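You operate a simulated robot arm through the tools that you are given. There is no shell and no other tool.

You are at the controls of a simulated robot arm. One attempt, no reset.

Task
Descale the blue strainer in the dip box for 15 minutes, then stand it in the teal tray.
Fine: lid shut while the lamp is lit, and shut again at the end. Set down upright: what you pick out.

It is judged by the outcome, as a careful person would: the job done as asked, and still so three seconds after it is handed in. It fails if anything else is knocked over, pushed out of place, dropped, spilled or broken. A push-on lid holds only when it is set on centred and level and pressed home; a screw cap is set on level and turned clockwise until tight.

Robot
A 6-joint arm with a two-finger gripper, fixed in place. Base frame: the origin is at the foot of the arm, x ahead of it, y to its left, z up. Units: m, degrees, N and s.
Its first joint turns from -166.0 to 166.0 degrees. Payload 2.54 kg.
The TCP is the grasp point between the finger pads, 0.03 m short of the fingertips. In the tool frame z runs along the fingers and y along their closing line. Largest opening 0.116 m; the body of the gripper starts 0.095 m behind the TCP.
Orientation is that of the tool frame in the base frame, as [roll, pitch, yaw] about the fixed x, y, z axes, in that order (R = Rz(yaw) Ry(pitch) Rx(roll)). With the fingers straight down and closing along the base's y, the tool's x points along the base's -x, its y along +y and its z along -z.

Tools
- The arm moves only by the tool servo_tool. Its argument "moves" is a list of rows, each an object of numbers (a shift or turn left out is 0, a gripper value left out holds the last): "rx", "ry", "rz": the turn, a rotation vector about the tool's x, y, z in units of 8 degrees (1.0 is 8 degrees); "x", "y", "z": the shift along the tool's x, y, z in units of 20 mm (1.0 is 20 mm); "fingers": the opening in per cent of the stroke, from 0 (shut) to 100 (fully open). In form: [{"rx": .., "ry": .., "rz": .., "x": .., "y": .., "z": .., "fingers": ..}, ...]. A call has 1 to 20 rows; each row shifts and turns the commanded pose from where the row before left it, along the tool's axes as they then stand. A call with a number of a shift or a turn outside -1 to 1 is refused whole. A row lasts 0.2 s, in which the tool goes at most 0.05 m and 8.6 degrees; a call with a longer step from one row to the next is refused whole, and so is a gripper value outside its range. Where a pose cannot be reached the arm comes as near as it can. A force on the tool above 40 N (or 10 N above the force at the start of the call, whichever is more), or a blocked arm, ends the call early, and 0.2 s more pass. Each finger travels about 0.072 m/s and halts on what it meets, pressing with about 29 N; the grip force reading is that of the motor and also rises with nothing between the fingers. The clock runs only during rows and for 0.2 s after the last one: add rows that do not move to give the fingers time. The reply holds the time, the measured pose of the TCP, the force on the tool along the base axes, the opening and the grip force, in the units named above and with some noise, with the torque about the TCP (base axes, N m) and any sound that the robot's microphone picked up.
- Cameras (640 x 400 px; columns grow to the right, rows downward): "scene" is fixed at [0.3902, 0.6433, 1.4842]; the picture's right is [-0.58, 0.81, 0.00], its down [0.69, 0.49, -0.53] and it looks along [-0.43, -0.31, -0.85] (base axes); focal length 259 px, centre (320, 200). "wrist" rides on the gripper at [0.069, -0.015, -0.122] in the tool frame; the picture's right is [0.21, 0.98, 0.00], its down [-0.83, 0.18, -0.53] and it looks along [-0.52, 0.11, 0.85] (tool axes); focal length 251 px, centre (320, 200). There is no depth. A picture from a camera that has moved, and an enlarged one, comes with that camera's place and axes in the base frame and with its lens. The place of the scene camera against the robot may be out by one fixed shift of up to 0.018 m in any direction.
- snapshot(camera): a new picture of that camera. The clock stands still meanwhile.
- inspect(camera, box): a new picture of the part [left, top, right, bottom] of that camera's present view, enlarged. The clock stands still meanwhile.
- job_done(): hands the job in; it is judged then, once.

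Places have to be worked out from the pictures, the camera data and where the tool is seen. Open the gripper and draw the arm clear of the work before you hand the job in, unless the task says otherwise.

The tools are called after ">>>" as a command line: name --argument value ..., lists and objects as JSON in quotes. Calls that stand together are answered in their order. servo_tool: Moves the arm, as the interface text tells. Its arguments: {"type":"object","properties":{"moves":{"type":"array"}},"required":["moves"]} The other tools are called the same way: snapshot (camera) takes a picture; inspect (camera, box) takes an enlarged picture of a part of a camera's view; job_done () hands the job in.

At the start:

```text
time: 0.0
tool_pos: [0.1754, 0.3447, 1.178]
orientation: [179.9, 0.0, 180.0]
contact_force: [-0.7, 0.3, -0.2]
moment: [-0.03, -0.02, 0.0]
gripper_width: 0.1162
grip_force: 0.0
```

scene: 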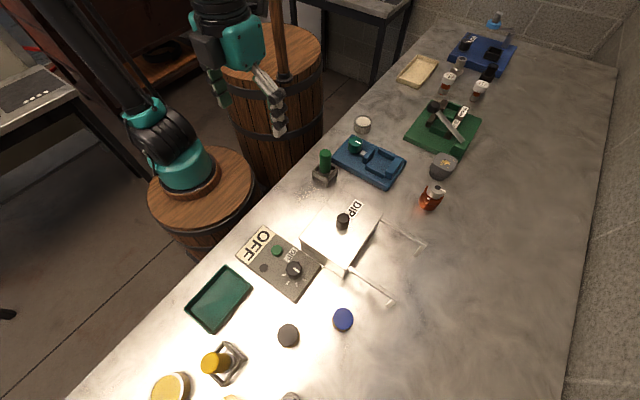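
wrist: 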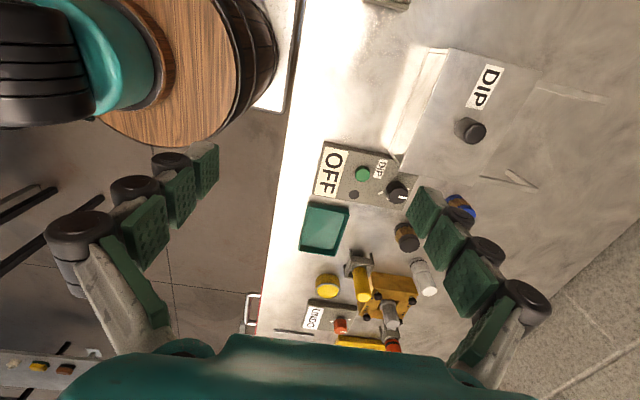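

I'll look more closely at the dip box, the control panel and the things around it before moving anything.

>>> inspect --camera "scene" --box '[220, 180, 440, 318]'

>>> inspect --camera "scene" --box '[140, 250, 380, 400]'

>>> inspect --camera "scene" --box '[290, 60, 530, 210]'

>>> inspect --camera "wrist" --box '[280, 40, 600, 240]'

>>> inspect --camera "wrist" --box '[240, 200, 480, 350]'

```text
2.90 times, centred on (330, 249) of scene
camera zoom: at [0.3902, 0.6433, 1.4842], right [-0.58, 0.81, 0.0], down [0.69, 0.49, -0.53], along [-0.43, -0.31, -0.85], focal length 750 px, centre (291, 58)
```

zoom: 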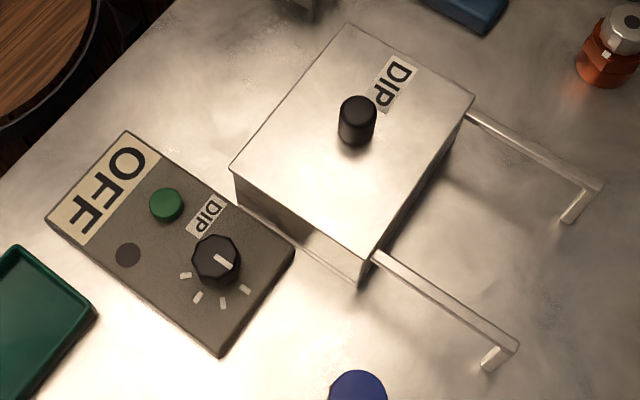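

```text
2.67 times, centred on (260, 325) of scene
camera zoom: at [0.3902, 0.6433, 1.4842], right [-0.58, 0.81, 0.0], down [0.69, 0.49, -0.53], along [-0.43, -0.31, -0.85], focal length 690 px, centre (480, -133)
```

zoom: 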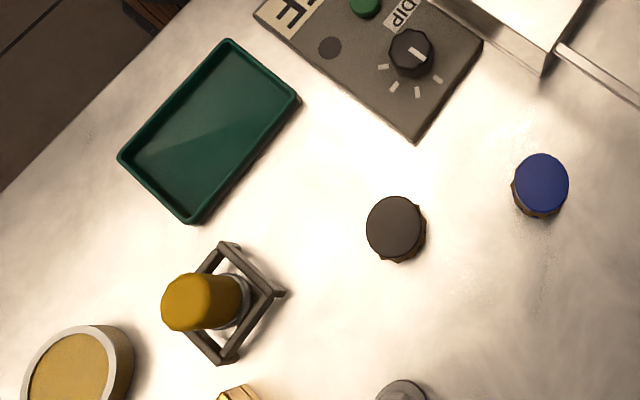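

```text
2.67 times, centred on (410, 135) of scene
camera zoom: at [0.3902, 0.6433, 1.4842], right [-0.58, 0.81, 0.0], down [0.69, 0.49, -0.53], along [-0.43, -0.31, -0.85], focal length 690 px, centre (80, 373)
```

zoom: 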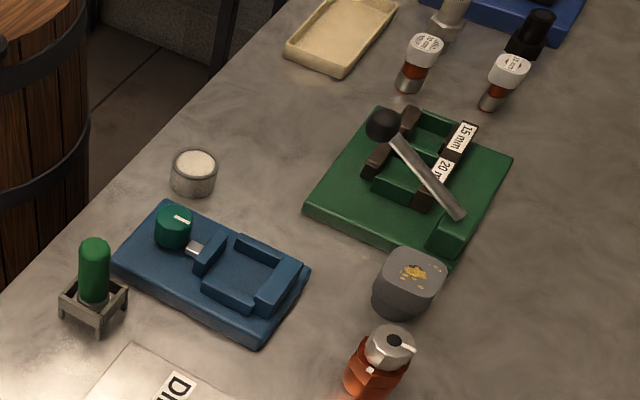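

```text
2.00 times, centred on (440, 140) of wrist
camera zoom: at [0.1059, 0.3278, 1.2999], right [-0.21, 0.98, 0.0], down [0.83, 0.18, 0.53], along [0.52, 0.12, -0.85], focal length 503 px, centre (80, 320)
```

zoom: 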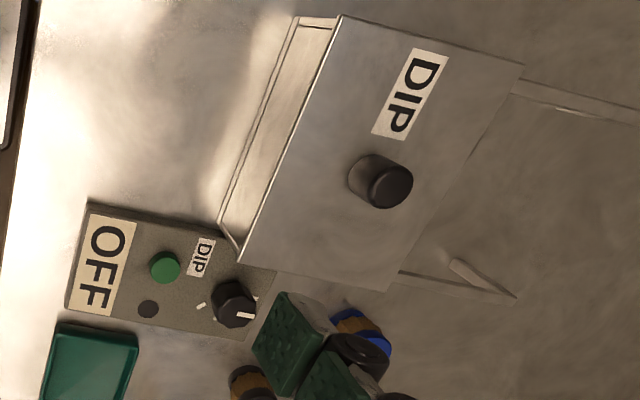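

```text
2.67 times, centred on (360, 275) of wrist
camera zoom: at [0.1059, 0.3278, 1.2999], right [-0.21, 0.98, 0.0], down [0.83, 0.18, 0.53], along [0.52, 0.12, -0.85], focal length 670 px, centre (213, 0)
```

zoom: 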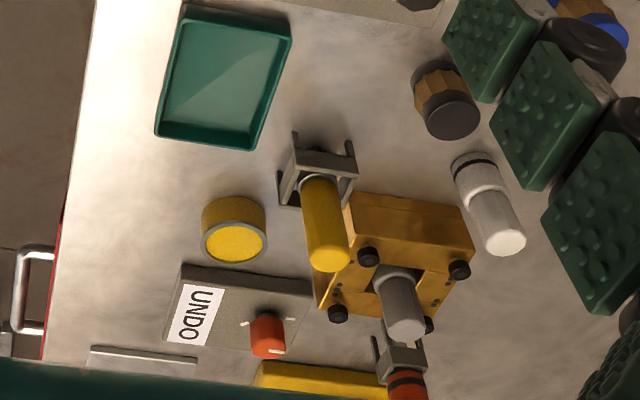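

The two cameras together put the lid knob near (0.157, 0.535, 0.99), the dial near (0.286, 0.50, 0.93) and a blue-topped object near (0.307, 0.645, 0.92). The work surface is at z≈0.88. I'll move the wrist camera at a safe height to see the panel and box better.

>>> servo_tool --moves '[{"y": 1}, {"y": 1}, {"y": 1}, {"y": 1}, {"y": 1}, {"y": 1}]'

>>> snapshot --camera "wrist"

>>> snapshot --camera "scene"

```text
time: 1.4
tool_pos: [0.1743, 0.4635, 1.1788]
orientation: [180.0, 0.0, -180.0]
contact_force: [-0.6, -0.1, 0.3]
moment: [0.05, -0.03, 0.01]
gripper_width: 0.1158
grip_force: 0.1
```

```text
taken
camera wrist: at [0.1065, 0.4479, 1.3004], right [-0.21, 0.98, 0.0], down [0.83, 0.18, 0.53], along [0.52, 0.12, -0.85], focal length 251 px, centre (320, 200)
```

wrist: 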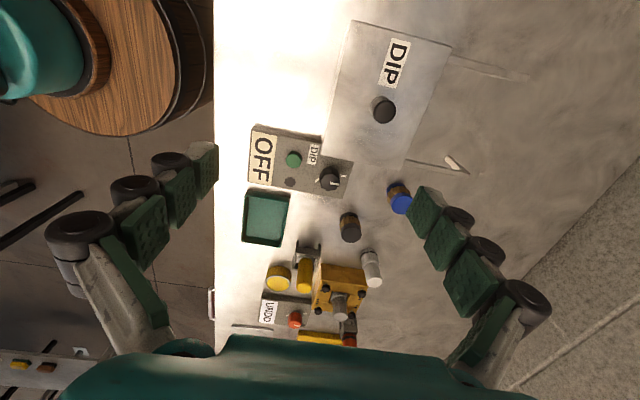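

```text
taken
```

scene: 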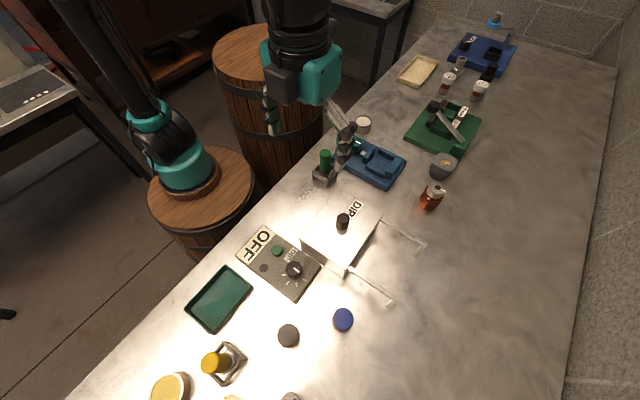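

Moving the camera confirms the positions I worked out. Next I'll enlarge the panel, the blue object and the box.

>>> inspect --camera "wrist" --box '[240, 115, 368, 195]'

>>> inspect --camera "wrist" --box '[330, 160, 426, 220]'

>>> inspect --camera "wrist" --box '[300, 10, 540, 160]'

>>> inspect --camera "wrist" --box '[220, 220, 412, 340]'

>>> inspect --camera "scene" --box '[235, 220, 331, 280]'

>>> inspect --camera "scene" --box '[260, 290, 372, 360]'

```text
5.00 times, centred on (304, 155) of wrist
camera zoom: at [0.1065, 0.4479, 1.3004], right [-0.21, 0.98, 0.0], down [0.83, 0.18, 0.53], along [0.52, 0.12, -0.85], focal length 1257 px, centre (400, 425)
```

zoom: 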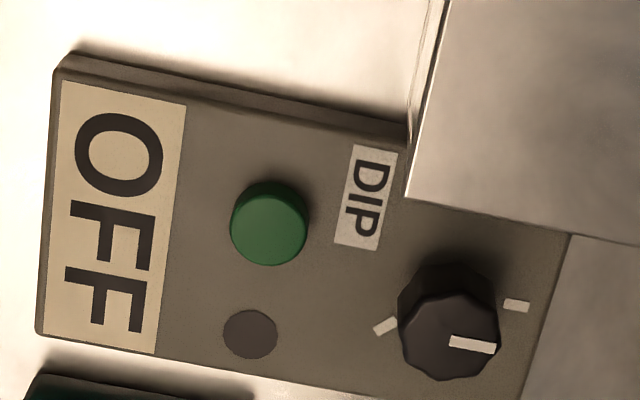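

```text
6.67 times, centred on (378, 190) of wrist
camera zoom: at [0.1065, 0.4479, 1.3004], right [-0.21, 0.98, 0.0], down [0.83, 0.18, 0.53], along [0.52, 0.12, -0.85], focal length 1676 px, centre (-67, 267)
```

zoom: 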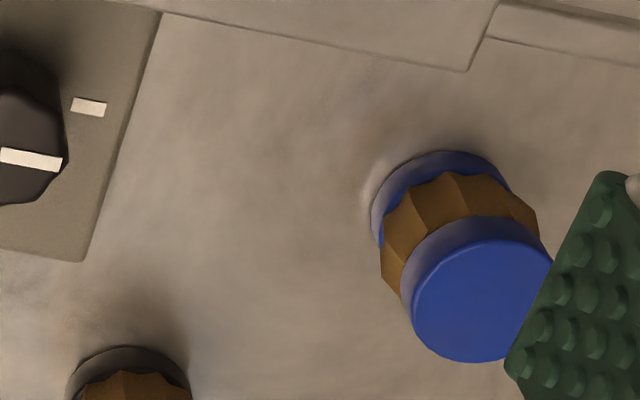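

```text
2.67 times, centred on (420, 85) of wrist
camera zoom: at [0.1065, 0.4479, 1.3004], right [-0.21, 0.98, 0.0], down [0.83, 0.18, 0.53], along [0.52, 0.12, -0.85], focal length 670 px, centre (53, 507)
```

zoom: 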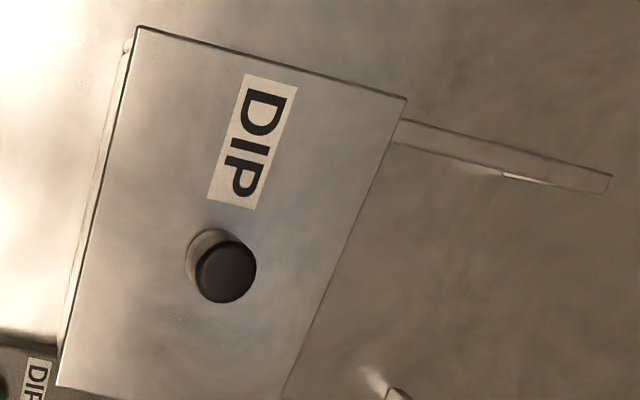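

```text
3.33 times, centred on (316, 280) of wrist
camera zoom: at [0.1065, 0.4479, 1.3004], right [-0.21, 0.98, 0.0], down [0.83, 0.18, 0.53], along [0.52, 0.12, -0.85], focal length 838 px, centre (333, -67)
```

zoom: 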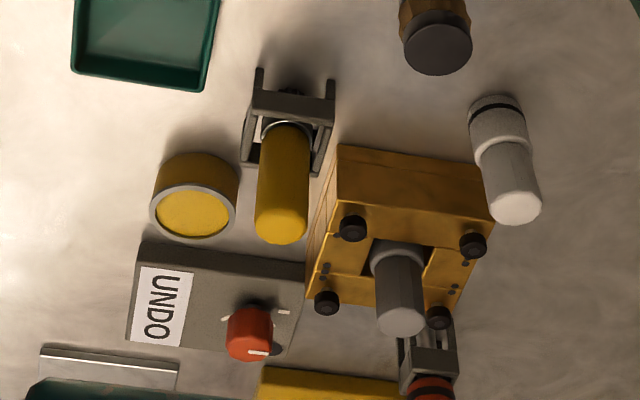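

```text
6.67 times, centred on (283, 250) of scene
camera zoom: at [0.3902, 0.6433, 1.4842], right [-0.58, 0.81, 0.0], down [0.69, 0.49, -0.53], along [-0.43, -0.31, -0.85], focal length 1726 px, centre (567, -133)
```

zoom: 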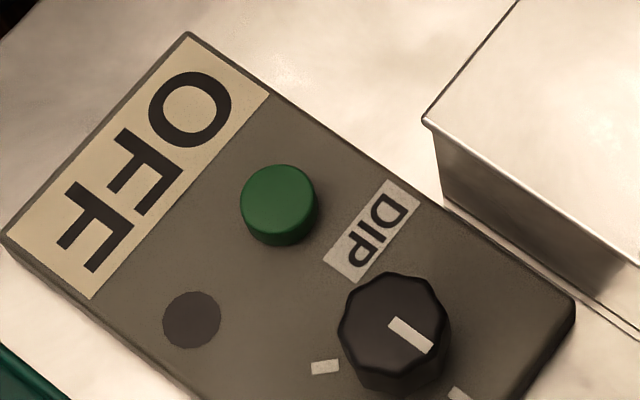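

```text
5.71 times, centred on (316, 325) of scene
camera zoom: at [0.3902, 0.6433, 1.4842], right [-0.58, 0.81, 0.0], down [0.69, 0.49, -0.53], along [-0.43, -0.31, -0.85], focal length 1480 px, centre (343, -514)
```

zoom: 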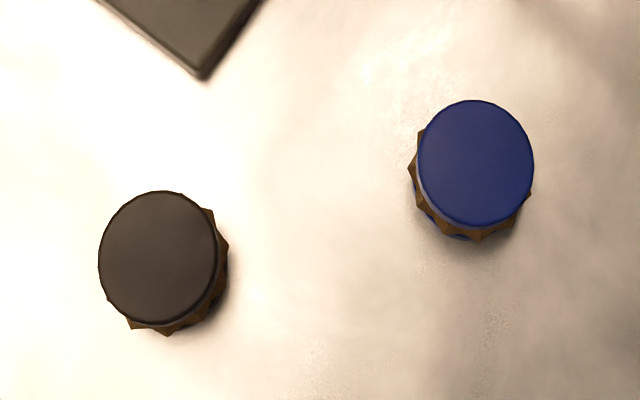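

The blue strainer is the scale-crusted cylinder at about (0.307, 0.645). The pointer on the dial sits at the first of four marks, which I place at 0°, 45°, 90° and 135° clockwise. The lid looks like a slider on rails running toward +y. I'll hover above the dial to refine its position.

>>> servo_tool --moves '[{"x": -0.93, "y": 0.3, "z": 0.8}, {"x": -0.93, "y": 0.3, "z": 0.8}, {"x": -0.93, "y": 0.3, "z": 0.8}, {"x": -0.93, "y": 0.3, "z": 0.8}, {"x": -0.93, "y": 0.3, "z": 0.8}, {"x": -0.93, "y": 0.3, "z": 0.8}, {}]'

>>> snapshot --camera "wrist"

>>> snapshot --camera "scene"

```text
time: 3.0
tool_pos: [0.2858, 0.5004, 1.0825]
orientation: [179.9, 0.0, 179.9]
contact_force: [0.0, -0.2, 0.1]
moment: [0.01, 0.0, 0.01]
gripper_width: 0.116
grip_force: 0.0
```

```text
taken
camera wrist: at [0.2175, 0.4836, 1.2048], right [-0.21, 0.98, 0.0], down [0.83, 0.18, 0.53], along [0.52, 0.12, -0.85], focal length 251 px, centre (320, 200)
```

wrist: 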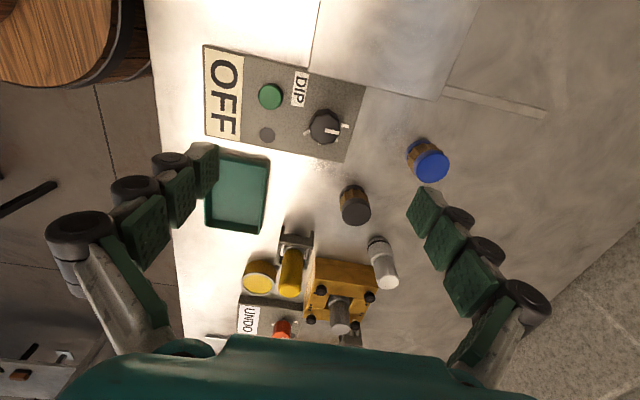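

```text
taken
```

scene: 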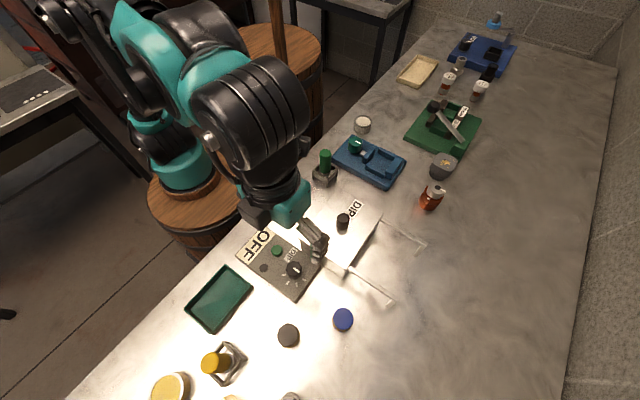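

The gripper is hovering over the dial area. I'll zoom in to measure the dial, the blue strainer, and the panel.

>>> inspect --camera "wrist" --box '[196, 40, 372, 150]'

>>> inspect --camera "wrist" --box '[320, 120, 480, 220]'

>>> inspect --camera "scene" --box '[236, 200, 364, 280]'

```text
3.64 times, centred on (284, 95) of wrist
camera zoom: at [0.2175, 0.4836, 1.2048], right [-0.21, 0.98, 0.0], down [0.83, 0.18, 0.53], along [0.52, 0.12, -0.85], focal length 914 px, centre (451, 582)
```

zoom: 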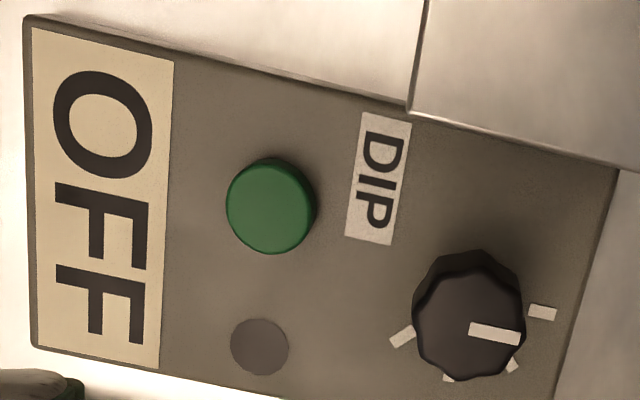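

```text
4.00 times, centred on (400, 170) of wrist
camera zoom: at [0.2175, 0.4836, 1.2048], right [-0.21, 0.98, 0.0], down [0.83, 0.18, 0.53], along [0.52, 0.12, -0.85], focal length 1006 px, centre (0, 320)
```

zoom: 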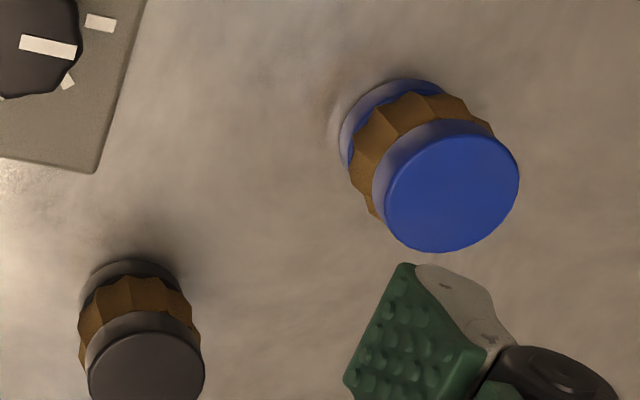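

```text
5.00 times, centred on (300, 240) of scene
camera zoom: at [0.3902, 0.6433, 1.4842], right [-0.58, 0.81, 0.0], down [0.69, 0.49, -0.53], along [-0.43, -0.31, -0.85], focal length 1295 px, centre (420, 0)
```

zoom: 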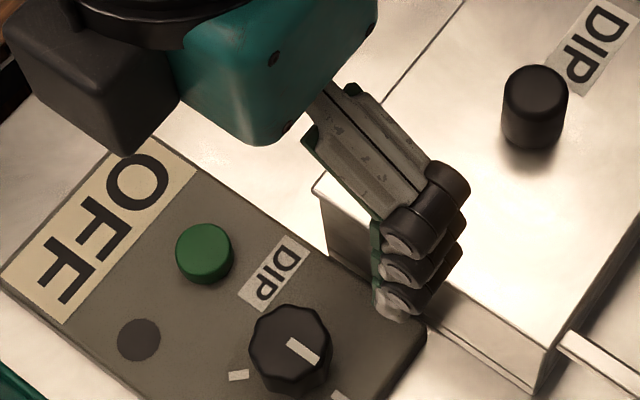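

From the two wrist views, the dial axis is near (0.293, 0.508) and the blue strainer near (0.310, 0.641). Heights are still uncertain by about 1 cm, so I'll go lower over the dial and measure again.

>>> servo_tool --moves '[{"x": -0.1, "y": 0.1, "z": 0.8}, {"x": -0.1, "y": 0.1, "z": 0.8}, {"x": -0.1, "y": 0.1, "z": 0.8}, {"x": -0.1, "y": 0.08, "z": 0.7}, {}]'

>>> snapshot --camera "wrist"

>>> inspect --camera "wrist" --box '[180, 0, 390, 132]'

>>> inspect --camera "scene" --box '[236, 200, 364, 280]'

```text
time: 4.2
tool_pos: [0.2944, 0.5084, 1.0203]
orientation: [-180.0, -0.1, 179.9]
contact_force: [0.3, -0.4, -0.6]
moment: [0.0, 0.0, 0.0]
gripper_width: 0.1159
grip_force: 0.0
```

```text
taken
camera wrist: at [0.2252, 0.4914, 1.1425], right [-0.21, 0.98, 0.0], down [0.83, 0.18, 0.53], along [0.52, 0.12, -0.85], focal length 251 px, centre (320, 200)
```

wrist: 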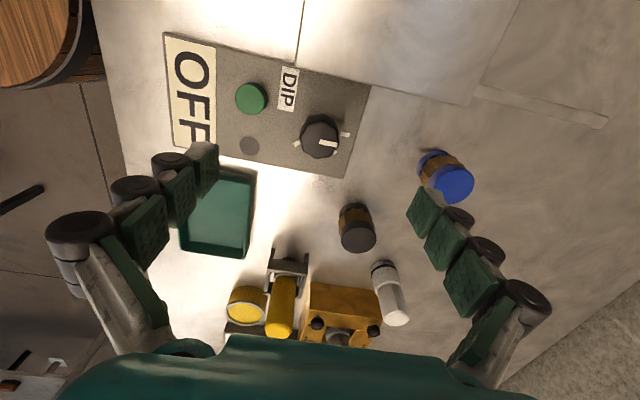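

```text
3.03 times, centred on (285, 66) of wrist
camera zoom: at [0.2252, 0.4914, 1.1425], right [-0.21, 0.98, 0.0], down [0.83, 0.18, 0.53], along [0.52, 0.12, -0.85], focal length 762 px, centre (426, 606)
```

zoom: 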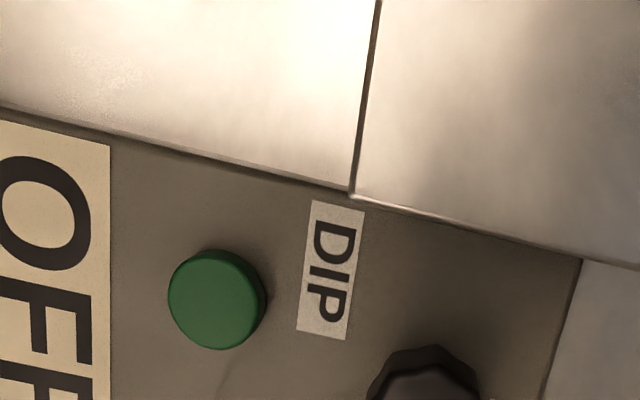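

```text
5.00 times, centred on (300, 240) of scene
camera zoom: at [0.3902, 0.6433, 1.4842], right [-0.58, 0.81, 0.0], down [0.69, 0.49, -0.53], along [-0.43, -0.31, -0.85], focal length 1295 px, centre (420, 0)
```

zoom: 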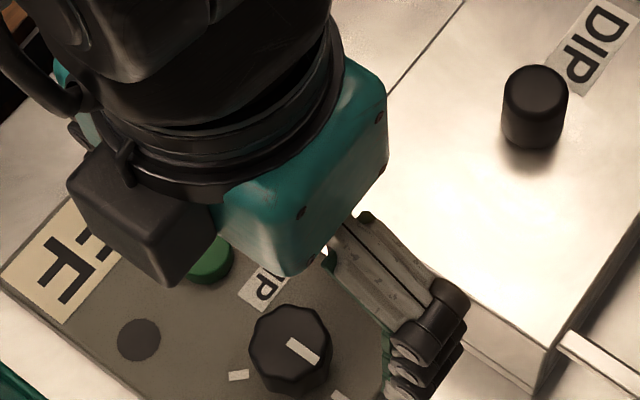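

I'll get a tighter view of the dial from this lower position.

>>> inspect --camera "wrist" --box '[270, 90, 382, 160]'

>>> inspect --camera "wrist" --box '[320, 130, 480, 230]'

```text
5.71 times, centred on (326, 125) of wrist
camera zoom: at [0.2252, 0.4914, 1.1425], right [-0.21, 0.98, 0.0], down [0.83, 0.18, 0.53], along [0.52, 0.12, -0.85], focal length 1437 px, centre (286, 629)
```

zoom: 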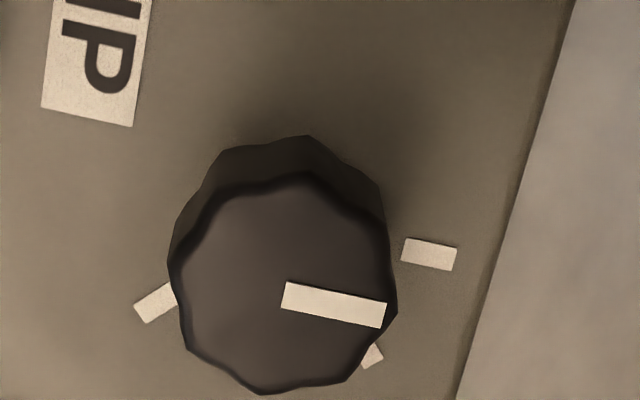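

```text
4.00 times, centred on (400, 180) of wrist
camera zoom: at [0.2252, 0.4914, 1.1425], right [-0.21, 0.98, 0.0], down [0.83, 0.18, 0.53], along [0.52, 0.12, -0.85], focal length 1006 px, centre (0, 280)
```

zoom: 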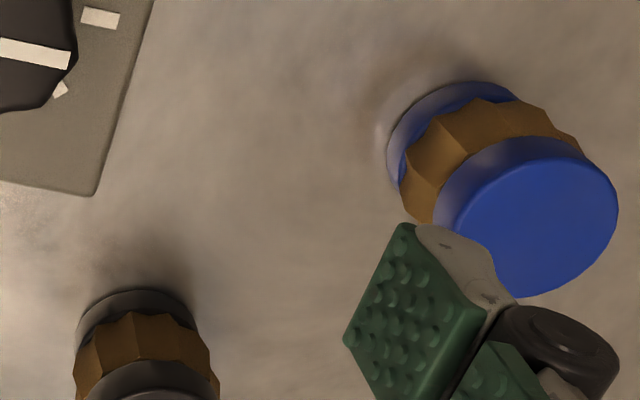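

The dial centres at about (0.2935, 0.5075) with its top at z≈0.935. The green button is near (0.277, 0.444), so I'll narrow the fingers to 0.06 before going down around the dial with the tips at z≈0.915.

>>> servo_tool --moves '[{"fingers": 52}, {"fingers": 52}, {"fingers": 52}, {"x": 0.04, "y": -0.04, "z": 0.9}, {"z": 0.9}, {"z": 0.9}, {"z": 0.5}, {"z": 0.5}, {}]'

>>> snapshot --camera "wrist"

>>> inspect --camera "scene" --box '[236, 200, 364, 280]'

```text
time: 6.2
tool_pos: [0.2926, 0.5062, 0.9475]
orientation: [179.9, -0.1, -179.9]
contact_force: [-0.1, 0.4, 0.1]
moment: [0.02, -0.03, 0.0]
gripper_width: 0.0604
grip_force: 0.1
```

```text
taken
camera wrist: at [0.2244, 0.4909, 1.0684], right [-0.21, 0.98, 0.0], down [0.83, 0.18, 0.53], along [0.52, 0.12, -0.85], focal length 251 px, centre (320, 200)
```

wrist: 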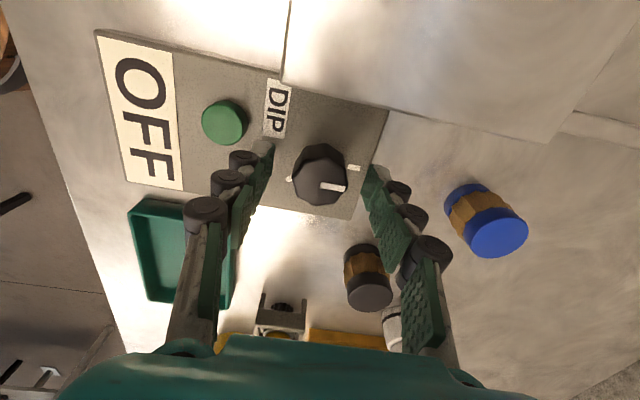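

```text
5.00 times, centred on (300, 240) of scene
camera zoom: at [0.3902, 0.6433, 1.4842], right [-0.58, 0.81, 0.0], down [0.69, 0.49, -0.53], along [-0.43, -0.31, -0.85], focal length 1295 px, centre (420, 0)
```

zoom: 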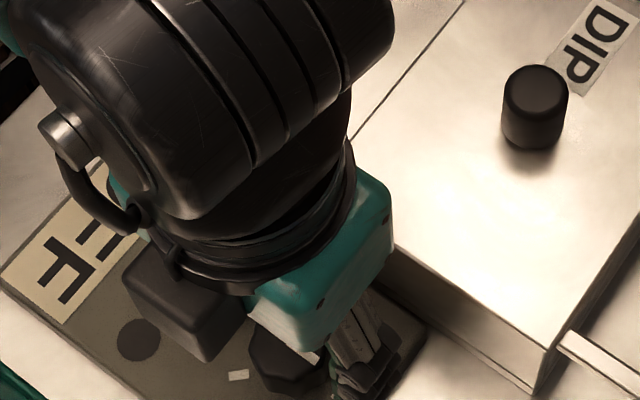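

The dial sits centred between the fingers, with the tips just above the panel. I'll close on it.

>>> servo_tool --moves '[{"fingers": 20}, {"fingers": 20}, {"fingers": 20}, {"fingers": 20}]'

>>> snapshot --camera "wrist"

```text
time: 7.2
tool_pos: [0.2932, 0.5069, 0.9483]
orientation: [180.0, -0.1, 180.0]
contact_force: [0.3, 7.3, 3.2]
moment: [0.27, 0.0, 0.0]
gripper_width: 0.0335
grip_force: 44.8
```

```text
taken
camera wrist: at [0.2244, 0.4913, 1.0685], right [-0.21, 0.98, 0.0], down [0.83, 0.18, 0.53], along [0.52, 0.12, -0.85], focal length 251 px, centre (320, 200)
```

wrist: 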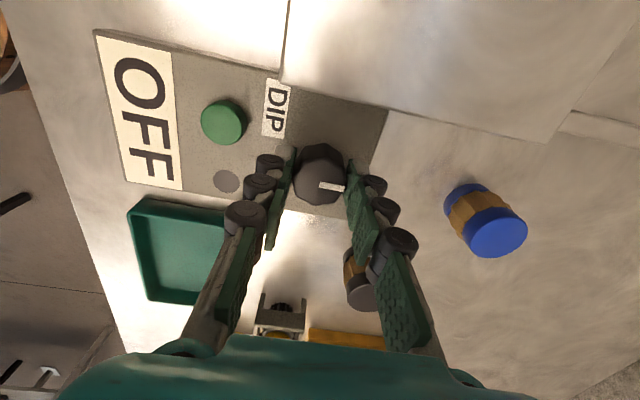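

The dial is held at 0.0335 m with only a small side load. I'll turn it 45° clockwise to the next mark and read the display.

>>> servo_tool --moves '[{"rz": 0.8, "y": 0.04}, {"rz": 0.8}, {"rz": 0.8}, {"rz": 0.8}, {"rz": 0.8}, {"rz": 0.8}, {"rz": 0.825}, {}]'

>>> snapshot --camera "wrist"

>>> inspect --camera "scene" --box '[220, 200, 348, 280]'

```text
time: 9.0
tool_pos: [0.2938, 0.507, 0.9468]
orientation: [179.9, -0.1, 134.9]
contact_force: [8.0, 17.1, 28.1]
moment: [0.31, -0.5, 0.04]
gripper_width: 0.0332
grip_force: 45.7
```

```text
taken
camera wrist: at [0.2344, 0.5459, 1.0685], right [0.54, 0.84, 0.0], down [0.71, -0.46, 0.53], along [0.45, -0.29, -0.85], focal length 251 px, centre (320, 200)
```

wrist: 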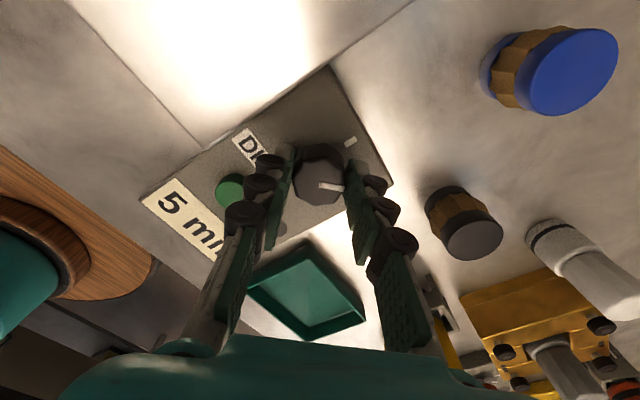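

```text
5.00 times, centred on (284, 240) of scene
camera zoom: at [0.3902, 0.6433, 1.4842], right [-0.58, 0.81, 0.0], down [0.69, 0.49, -0.53], along [-0.43, -0.31, -0.85], focal length 1295 px, centre (500, 0)
```

zoom: 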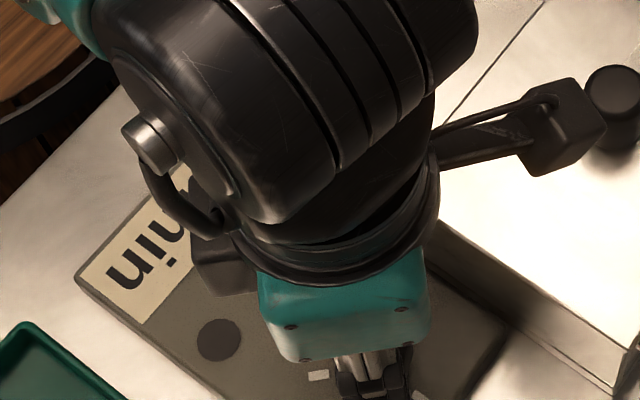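

The display reads "5 min", so the marks go off, 5, presumably 10 and 15. A load has built up on the tool, so I'll let go briefly and re-grip in this orientation before turning on.

>>> servo_tool --moves '[{"fingers": 42}, {"fingers": 42}, {"fingers": 42}]'

>>> snapshot --camera "wrist"

```text
time: 9.8
tool_pos: [0.2936, 0.5073, 0.9468]
orientation: [179.9, -0.1, 135.0]
contact_force: [-1.3, 0.3, 0.1]
moment: [-0.01, -0.03, -0.03]
gripper_width: 0.0488
grip_force: 0.0
```

```text
taken
camera wrist: at [0.2341, 0.5452, 1.0681], right [0.54, 0.84, 0.0], down [0.71, -0.46, 0.53], along [0.45, -0.29, -0.85], focal length 251 px, centre (320, 200)
```

wrist: 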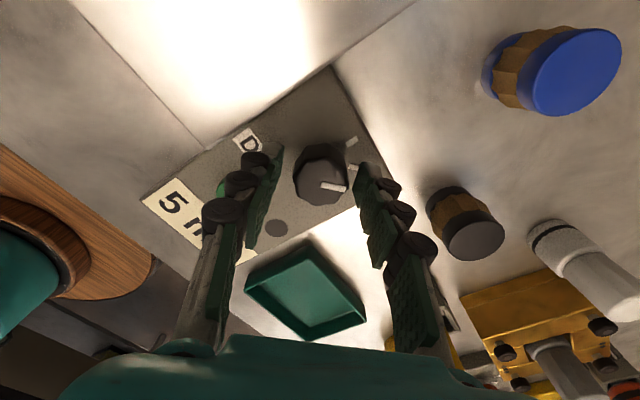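

The dial is centred between the fingers and unloaded. I'll re-grip and turn another 45°.

>>> servo_tool --moves '[{"fingers": 20}, {"fingers": 20}, {"fingers": 20}, {"rz": 0.8}, {"rz": 0.8}, {"rz": 0.8}, {"rz": 0.8}, {"rz": 0.8}, {"rz": 0.8}, {"rz": 0.82}, {}]'

>>> snapshot --camera "wrist"

>>> inspect --camera "scene" --box '[220, 200, 348, 280]'

```text
time: 12.0
tool_pos: [0.2951, 0.507, 0.9465]
orientation: [179.9, -0.3, 91.2]
contact_force: [5.7, 4.0, -6.0]
moment: [-0.48, -0.16, 0.01]
gripper_width: 0.0332
grip_force: 44.6
stopped in row 11: the force on the tool passed its limit at 41 N (the readings are from after the stop); the commanded pose is now the measured one
```

```text
taken
camera wrist: at [0.2783, 0.5765, 1.0682], right [0.97, 0.23, 0.0], down [0.2, -0.82, 0.53], along [0.13, -0.52, -0.85], focal length 251 px, centre (320, 200)
```

wrist: 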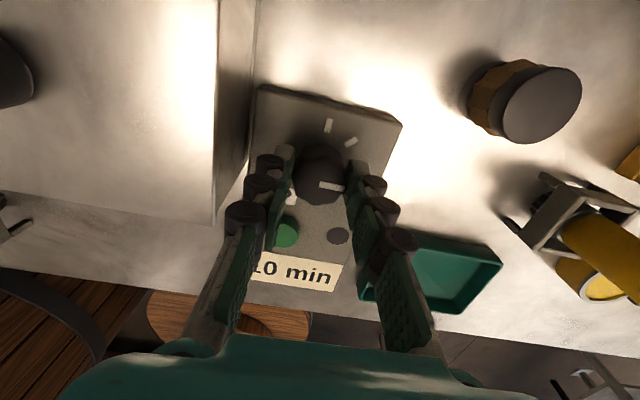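

```text
5.00 times, centred on (284, 240) of scene
camera zoom: at [0.3902, 0.6433, 1.4842], right [-0.58, 0.81, 0.0], down [0.69, 0.49, -0.53], along [-0.43, -0.31, -0.85], focal length 1295 px, centre (500, 0)
```

zoom: 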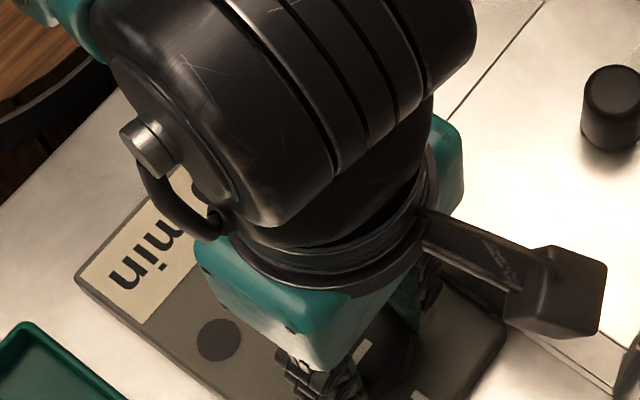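

The display now shows "10 min". I'll relieve the load again before the last step to 15.

>>> servo_tool --moves '[{"fingers": 42}, {"fingers": 42}, {"fingers": 42}]'

>>> inspect --camera "wrist" --box '[220, 80, 420, 205]'

```text
time: 12.8
tool_pos: [0.2939, 0.5077, 0.9465]
orientation: [179.9, -0.3, 91.2]
contact_force: [0.0, 0.1, -0.7]
moment: [0.02, 0.02, 0.01]
gripper_width: 0.0489
grip_force: 0.0
```

```text
3.20 times, centred on (320, 142) of wrist
camera zoom: at [0.2779, 0.5762, 1.0685], right [0.97, 0.24, 0.0], down [0.2, -0.82, 0.53], along [0.13, -0.52, -0.85], focal length 805 px, centre (320, 384)
```

zoom: 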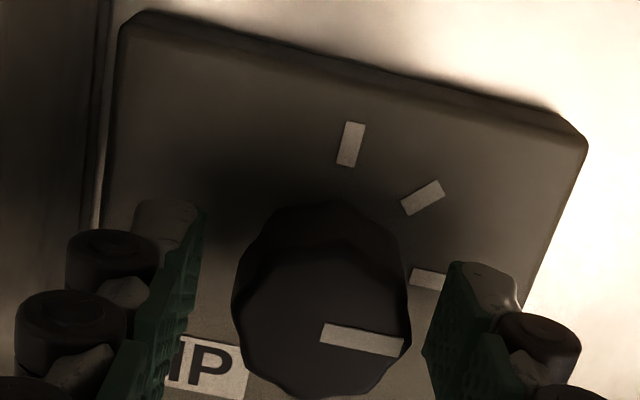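

The pointer lines up with the 10-minute mark. I'll re-grip and turn the last 45°.

>>> servo_tool --moves '[{"fingers": 22}, {"fingers": 22}, {"fingers": 22}, {"rz": 0.7}, {"rz": 0.7}, {"rz": 0.7}, {"rz": 0.7}, {"rz": 0.7}, {"rz": 0.7}, {"rz": 0.7}, {"rz": 0.7}]'

>>> snapshot --camera "wrist"

>>> inspect --camera "scene" --box '[220, 200, 348, 280]'

```text
time: 15.2
tool_pos: [0.2951, 0.5083, 0.9458]
orientation: [180.0, -0.2, 88.7]
contact_force: [1.4, 4.0, 4.7]
moment: [0.21, -0.02, 0.09]
gripper_width: 0.0329
grip_force: 45.0
out of reach, approached as far as the arm can: row 4, 5, 6, 7, 8, 9, 10, 11
```

```text
taken
camera wrist: at [0.2819, 0.5769, 1.0685], right [0.98, 0.19, 0.0], down [0.16, -0.83, 0.53], along [0.1, -0.52, -0.85], focal length 251 px, centre (320, 200)
```

wrist: 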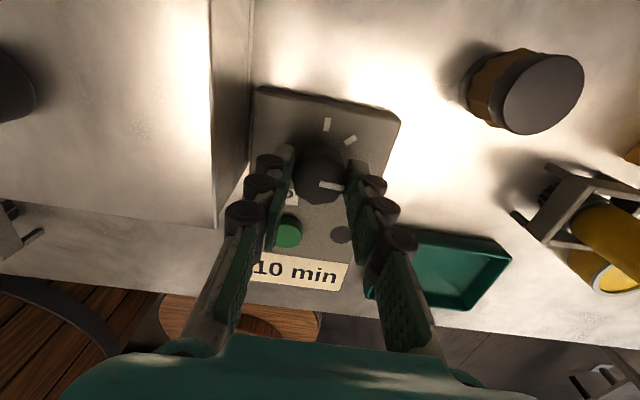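

```text
5.00 times, centred on (284, 240) of scene
camera zoom: at [0.3902, 0.6433, 1.4842], right [-0.58, 0.81, 0.0], down [0.69, 0.49, -0.53], along [-0.43, -0.31, -0.85], focal length 1295 px, centre (500, 0)
```

zoom: 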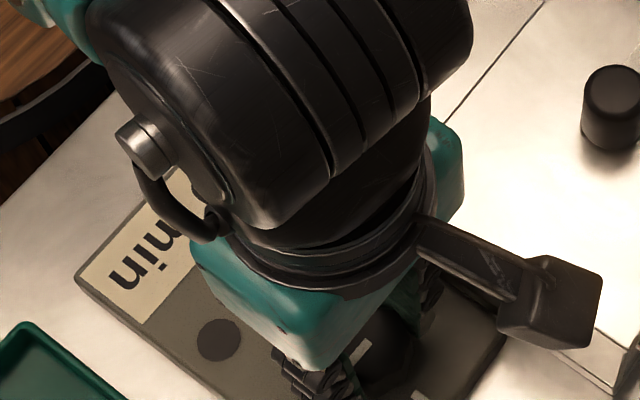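

The wrist joint has hit its limit at about 89° of yaw. I'll open, rotate back counter-clockwise around the dial, and re-grip from there.

>>> servo_tool --moves '[{"fingers": 43}, {"fingers": 43}, {"fingers": 43}, {"rz": -1}, {"rz": -1}, {"rz": -1}, {"rz": -1}, {"rz": -1}, {"rz": -1}, {"rz": -1}, {"rz": -1}, {"rz": -1}, {"rz": -1}, {"rz": -1}, {}]'

>>> snapshot --camera "wrist"

```text
time: 18.4
tool_pos: [0.2952, 0.5076, 0.9473]
orientation: [179.8, 0.0, 176.8]
contact_force: [0.2, -0.5, -0.5]
moment: [0.01, -0.01, 0.06]
gripper_width: 0.0499
grip_force: 0.0
```

```text
taken
camera wrist: at [0.2249, 0.4963, 1.0681], right [-0.16, 0.99, 0.0], down [0.84, 0.13, 0.53], along [0.53, 0.09, -0.85], focal length 251 px, centre (320, 200)
```

wrist: 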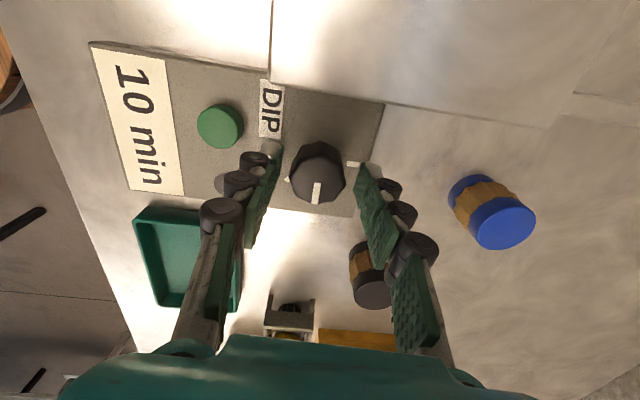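

The dial still shows 10 min and the gripper is back at about 177° yaw. I'll grip again and turn 45° clockwise.

>>> servo_tool --moves '[{"x": 0.06, "fingers": 43}, {"fingers": 22}, {"fingers": 22}, {"fingers": 22}, {"rz": 0.8}, {"rz": 0.8}, {"rz": 0.8}, {"rz": 0.8}, {"rz": 0.8}, {"rz": 0.8}, {"rz": 0.8}]'

>>> snapshot --camera "wrist"

```text
time: 20.8
tool_pos: [0.2937, 0.5083, 0.9477]
orientation: [180.0, -0.2, 131.8]
contact_force: [4.9, -4.0, 0.3]
moment: [-0.41, -0.5, -0.01]
gripper_width: 0.0332
grip_force: 45.1
```

```text
taken
camera wrist: at [0.2368, 0.5491, 1.0687], right [0.59, 0.81, 0.0], down [0.69, -0.5, 0.53], along [0.43, -0.31, -0.85], focal length 251 px, centre (320, 200)
```

wrist: 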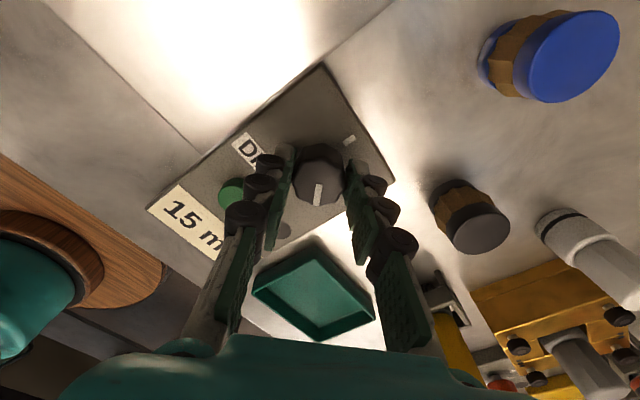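

The display reads "15 min". I'll release the dial, rise straight up and turn the gripper back.

>>> servo_tool --moves '[{"fingers": 43}, {"fingers": 43}, {"fingers": 43}, {"z": -0.5}, {"z": -1}, {"z": -1}, {"z": -1}, {"z": -1}, {"z": -1, "rz": -1}, {"rz": -1}, {"rz": -1}, {"rz": -1}, {"rz": -1}, {"rz": -1}, {}]'

>>> snapshot --camera "wrist"

>>> inspect --camera "wrist" --box '[200, 20, 380, 132]'

```text
time: 24.0
tool_pos: [0.2932, 0.5076, 1.0555]
orientation: [179.8, 0.0, -180.0]
contact_force: [0.3, -0.8, 0.1]
moment: [-0.02, 0.03, 0.02]
gripper_width: 0.0496
grip_force: 0.0
```

```text
taken
camera wrist: at [0.2245, 0.4921, 1.178], right [-0.21, 0.98, 0.0], down [0.83, 0.18, 0.53], along [0.52, 0.12, -0.85], focal length 251 px, centre (320, 200)
```

wrist: 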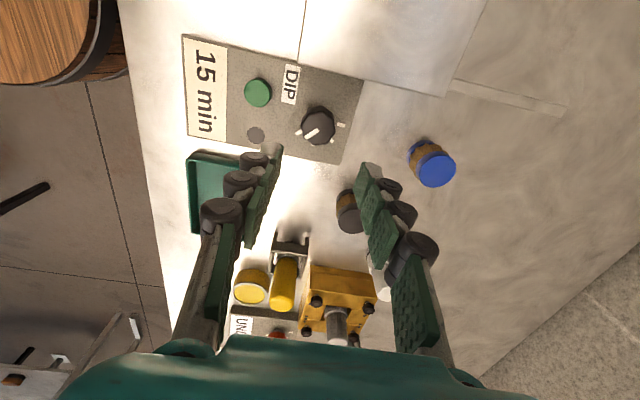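

```text
3.56 times, centred on (290, 76) of wrist
camera zoom: at [0.2245, 0.4921, 1.178], right [-0.21, 0.98, 0.0], down [0.83, 0.18, 0.53], along [0.52, 0.12, -0.85], focal length 894 px, centre (427, 641)
```

zoom: 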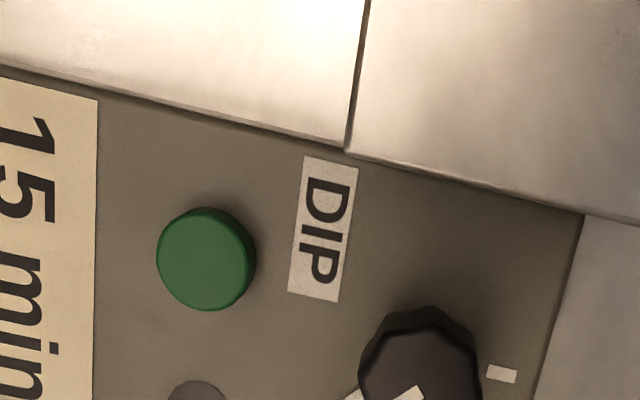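

The dial is set to 15 min. Next I'll go above the lid knob, estimated near (0.160, 0.541), and look at it up close.

>>> servo_tool --moves '[{"x": 0.95, "y": 0.24, "z": -0.25}, {"x": 0.95, "y": 0.24, "z": -0.25}, {"x": 0.95, "y": 0.24, "z": -0.25}, {"x": 0.95, "y": 0.24, "z": -0.25}, {"x": 0.95, "y": 0.24, "z": -0.25}, {"x": 0.95, "y": 0.24, "z": -0.25}, {"x": 0.95, "y": 0.24, "z": -0.25, "fingers": 52}, {}]'

>>> snapshot --camera "wrist"

>>> inspect --camera "wrist" --box '[200, 60, 440, 210]'

>>> inspect --camera "scene" --box '[270, 150, 450, 310]'

```text
time: 25.8
tool_pos: [0.1619, 0.5422, 1.0923]
orientation: [179.8, 0.0, 179.9]
contact_force: [-0.7, -0.2, 0.4]
moment: [0.03, -0.01, 0.01]
gripper_width: 0.0603
grip_force: 0.1
```

```text
taken
camera wrist: at [0.0922, 0.5269, 1.2139], right [-0.21, 0.98, 0.0], down [0.83, 0.18, 0.53], along [0.52, 0.12, -0.85], focal length 251 px, centre (320, 200)
```

wrist: 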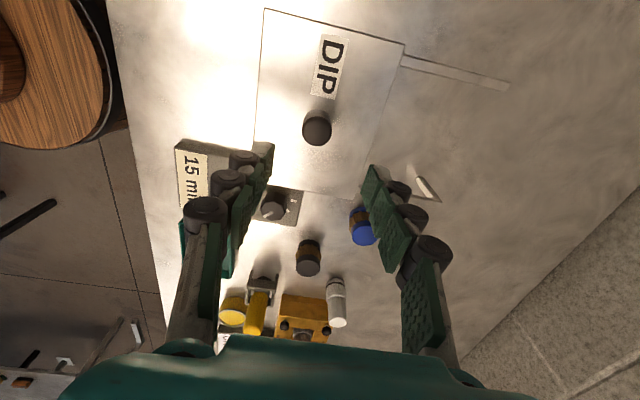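

```text
2.67 times, centred on (320, 135) of wrist
camera zoom: at [0.0922, 0.5269, 1.2139], right [-0.21, 0.98, 0.0], down [0.83, 0.18, 0.53], along [0.52, 0.12, -0.85], focal length 670 px, centre (320, 373)
```

zoom: 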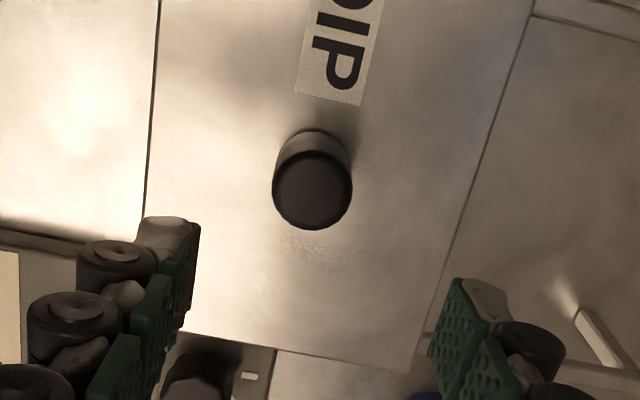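

```text
2.50 times, centred on (360, 230) of scene
camera zoom: at [0.3902, 0.6433, 1.4842], right [-0.58, 0.81, 0.0], down [0.69, 0.49, -0.53], along [-0.43, -0.31, -0.85], focal length 647 px, centre (220, 125)
```

zoom: 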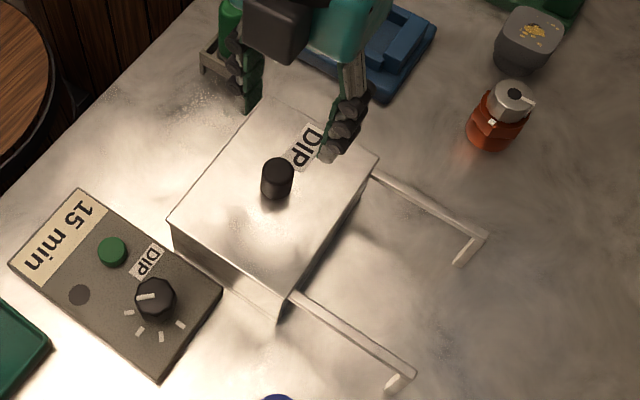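

The lid knob is at (0.159, 0.541), with its top at z≈0.9875 and the lid surface at about 0.955. I'll go down around it and close gently.

>>> servo_tool --moves '[{"x": 0.14, "y": -0.08, "z": 0.9}, {"z": 0.9}, {"z": 0.9}, {"z": 0.9}, {"z": 0.8}, {"z": 0.4}, {}]'

>>> snapshot --camera "wrist"

>>> inspect --camera "scene" --box '[270, 150, 450, 310]'

```text
time: 27.4
tool_pos: [0.158, 0.5404, 0.9952]
orientation: [179.8, -0.1, 179.9]
contact_force: [0.0, 0.0, -0.1]
moment: [0.01, -0.01, -0.01]
gripper_width: 0.0603
grip_force: 0.1
```

```text
taken
camera wrist: at [0.0891, 0.5248, 1.1177], right [-0.21, 0.98, 0.0], down [0.83, 0.18, 0.53], along [0.52, 0.12, -0.85], focal length 251 px, centre (320, 200)
```

wrist: 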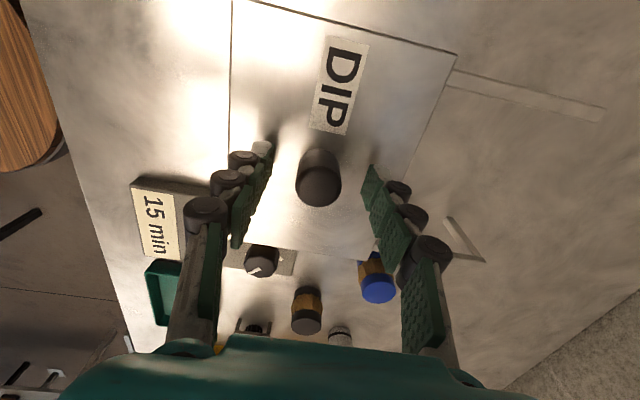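

```text
2.50 times, centred on (360, 230) of scene
camera zoom: at [0.3902, 0.6433, 1.4842], right [-0.58, 0.81, 0.0], down [0.69, 0.49, -0.53], along [-0.43, -0.31, -0.85], focal length 647 px, centre (220, 125)
```

zoom: 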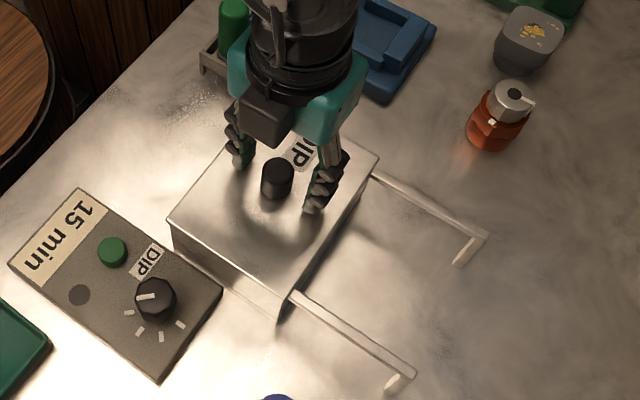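

The knob is centred between the fingers. I'll close on it and start sliding toward +y, watching the force.

>>> servo_tool --moves '[{"fingers": 18}, {"fingers": 18}, {"fingers": 18}, {"y": 0.3}, {"y": 0.5}, {}]'

>>> inspect --camera "scene" --box '[270, 150, 450, 310]'

```text
time: 28.8
tool_pos: [0.1583, 0.5565, 0.9961]
orientation: [179.8, 0.0, 179.9]
contact_force: [0.2, 0.0, -11.3]
moment: [-0.02, -0.04, 0.0]
gripper_width: 0.0268
grip_force: 45.2
```

```text
2.50 times, centred on (360, 230) of scene
camera zoom: at [0.3902, 0.6433, 1.4842], right [-0.58, 0.81, 0.0], down [0.69, 0.49, -0.53], along [-0.43, -0.31, -0.85], focal length 647 px, centre (220, 125)
```

zoom: 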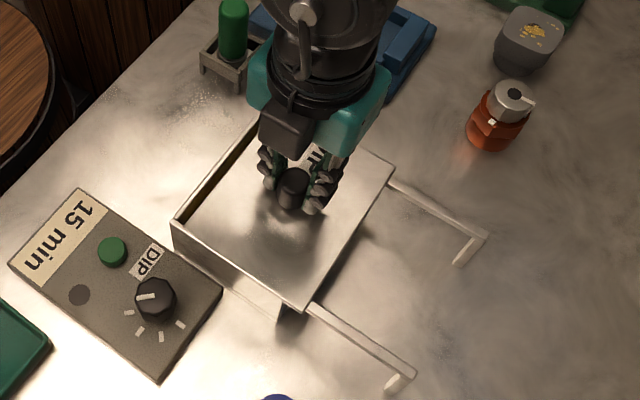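

The lid slides freely in its track. I'll continue toward +y to about 0.10 m of total travel.

>>> servo_tool --moves '[{"y": 0.5, "z": 0.05}, {"y": 0.6}, {"y": 0.6}, {"y": 0.6}, {"y": 0.6}, {"y": 0.6}, {"y": 0.5}, {}]'

>>> inspect --camera "scene" --box '[270, 150, 450, 310]'

>>> snapshot --camera "wrist"

```text
time: 30.0
tool_pos: [0.158, 0.6106, 0.9969]
orientation: [179.8, 0.0, 179.9]
contact_force: [0.1, -0.2, 13.4]
moment: [0.1, 0.23, -0.03]
gripper_width: 0.027
grip_force: 44.5
stopped in row 5: the force on the tool passed its limit at 42 N (the readings are from after the stop); the commanded pose is now the measured one
```

```text
2.50 times, centred on (360, 230) of scene
camera zoom: at [0.3902, 0.6433, 1.4842], right [-0.58, 0.81, 0.0], down [0.69, 0.49, -0.53], along [-0.43, -0.31, -0.85], focal length 647 px, centre (220, 125)
```

zoom: 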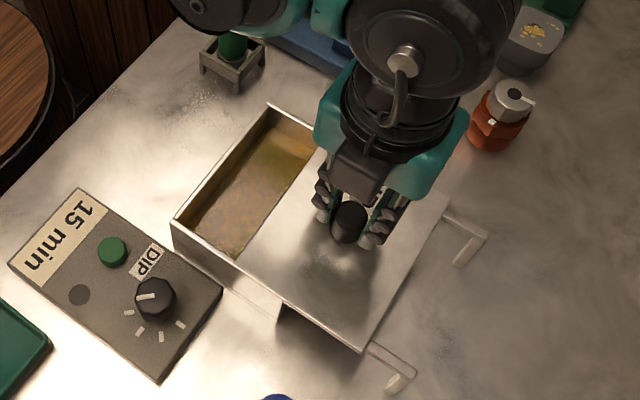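

```text
taken
camera wrist: at [0.0889, 0.5951, 1.1177], right [-0.21, 0.98, 0.0], down [0.83, 0.18, 0.53], along [0.52, 0.12, -0.84], focal length 251 px, centre (320, 200)
```

wrist: 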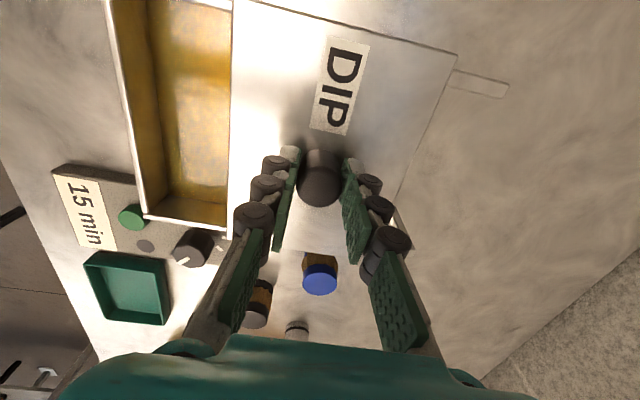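

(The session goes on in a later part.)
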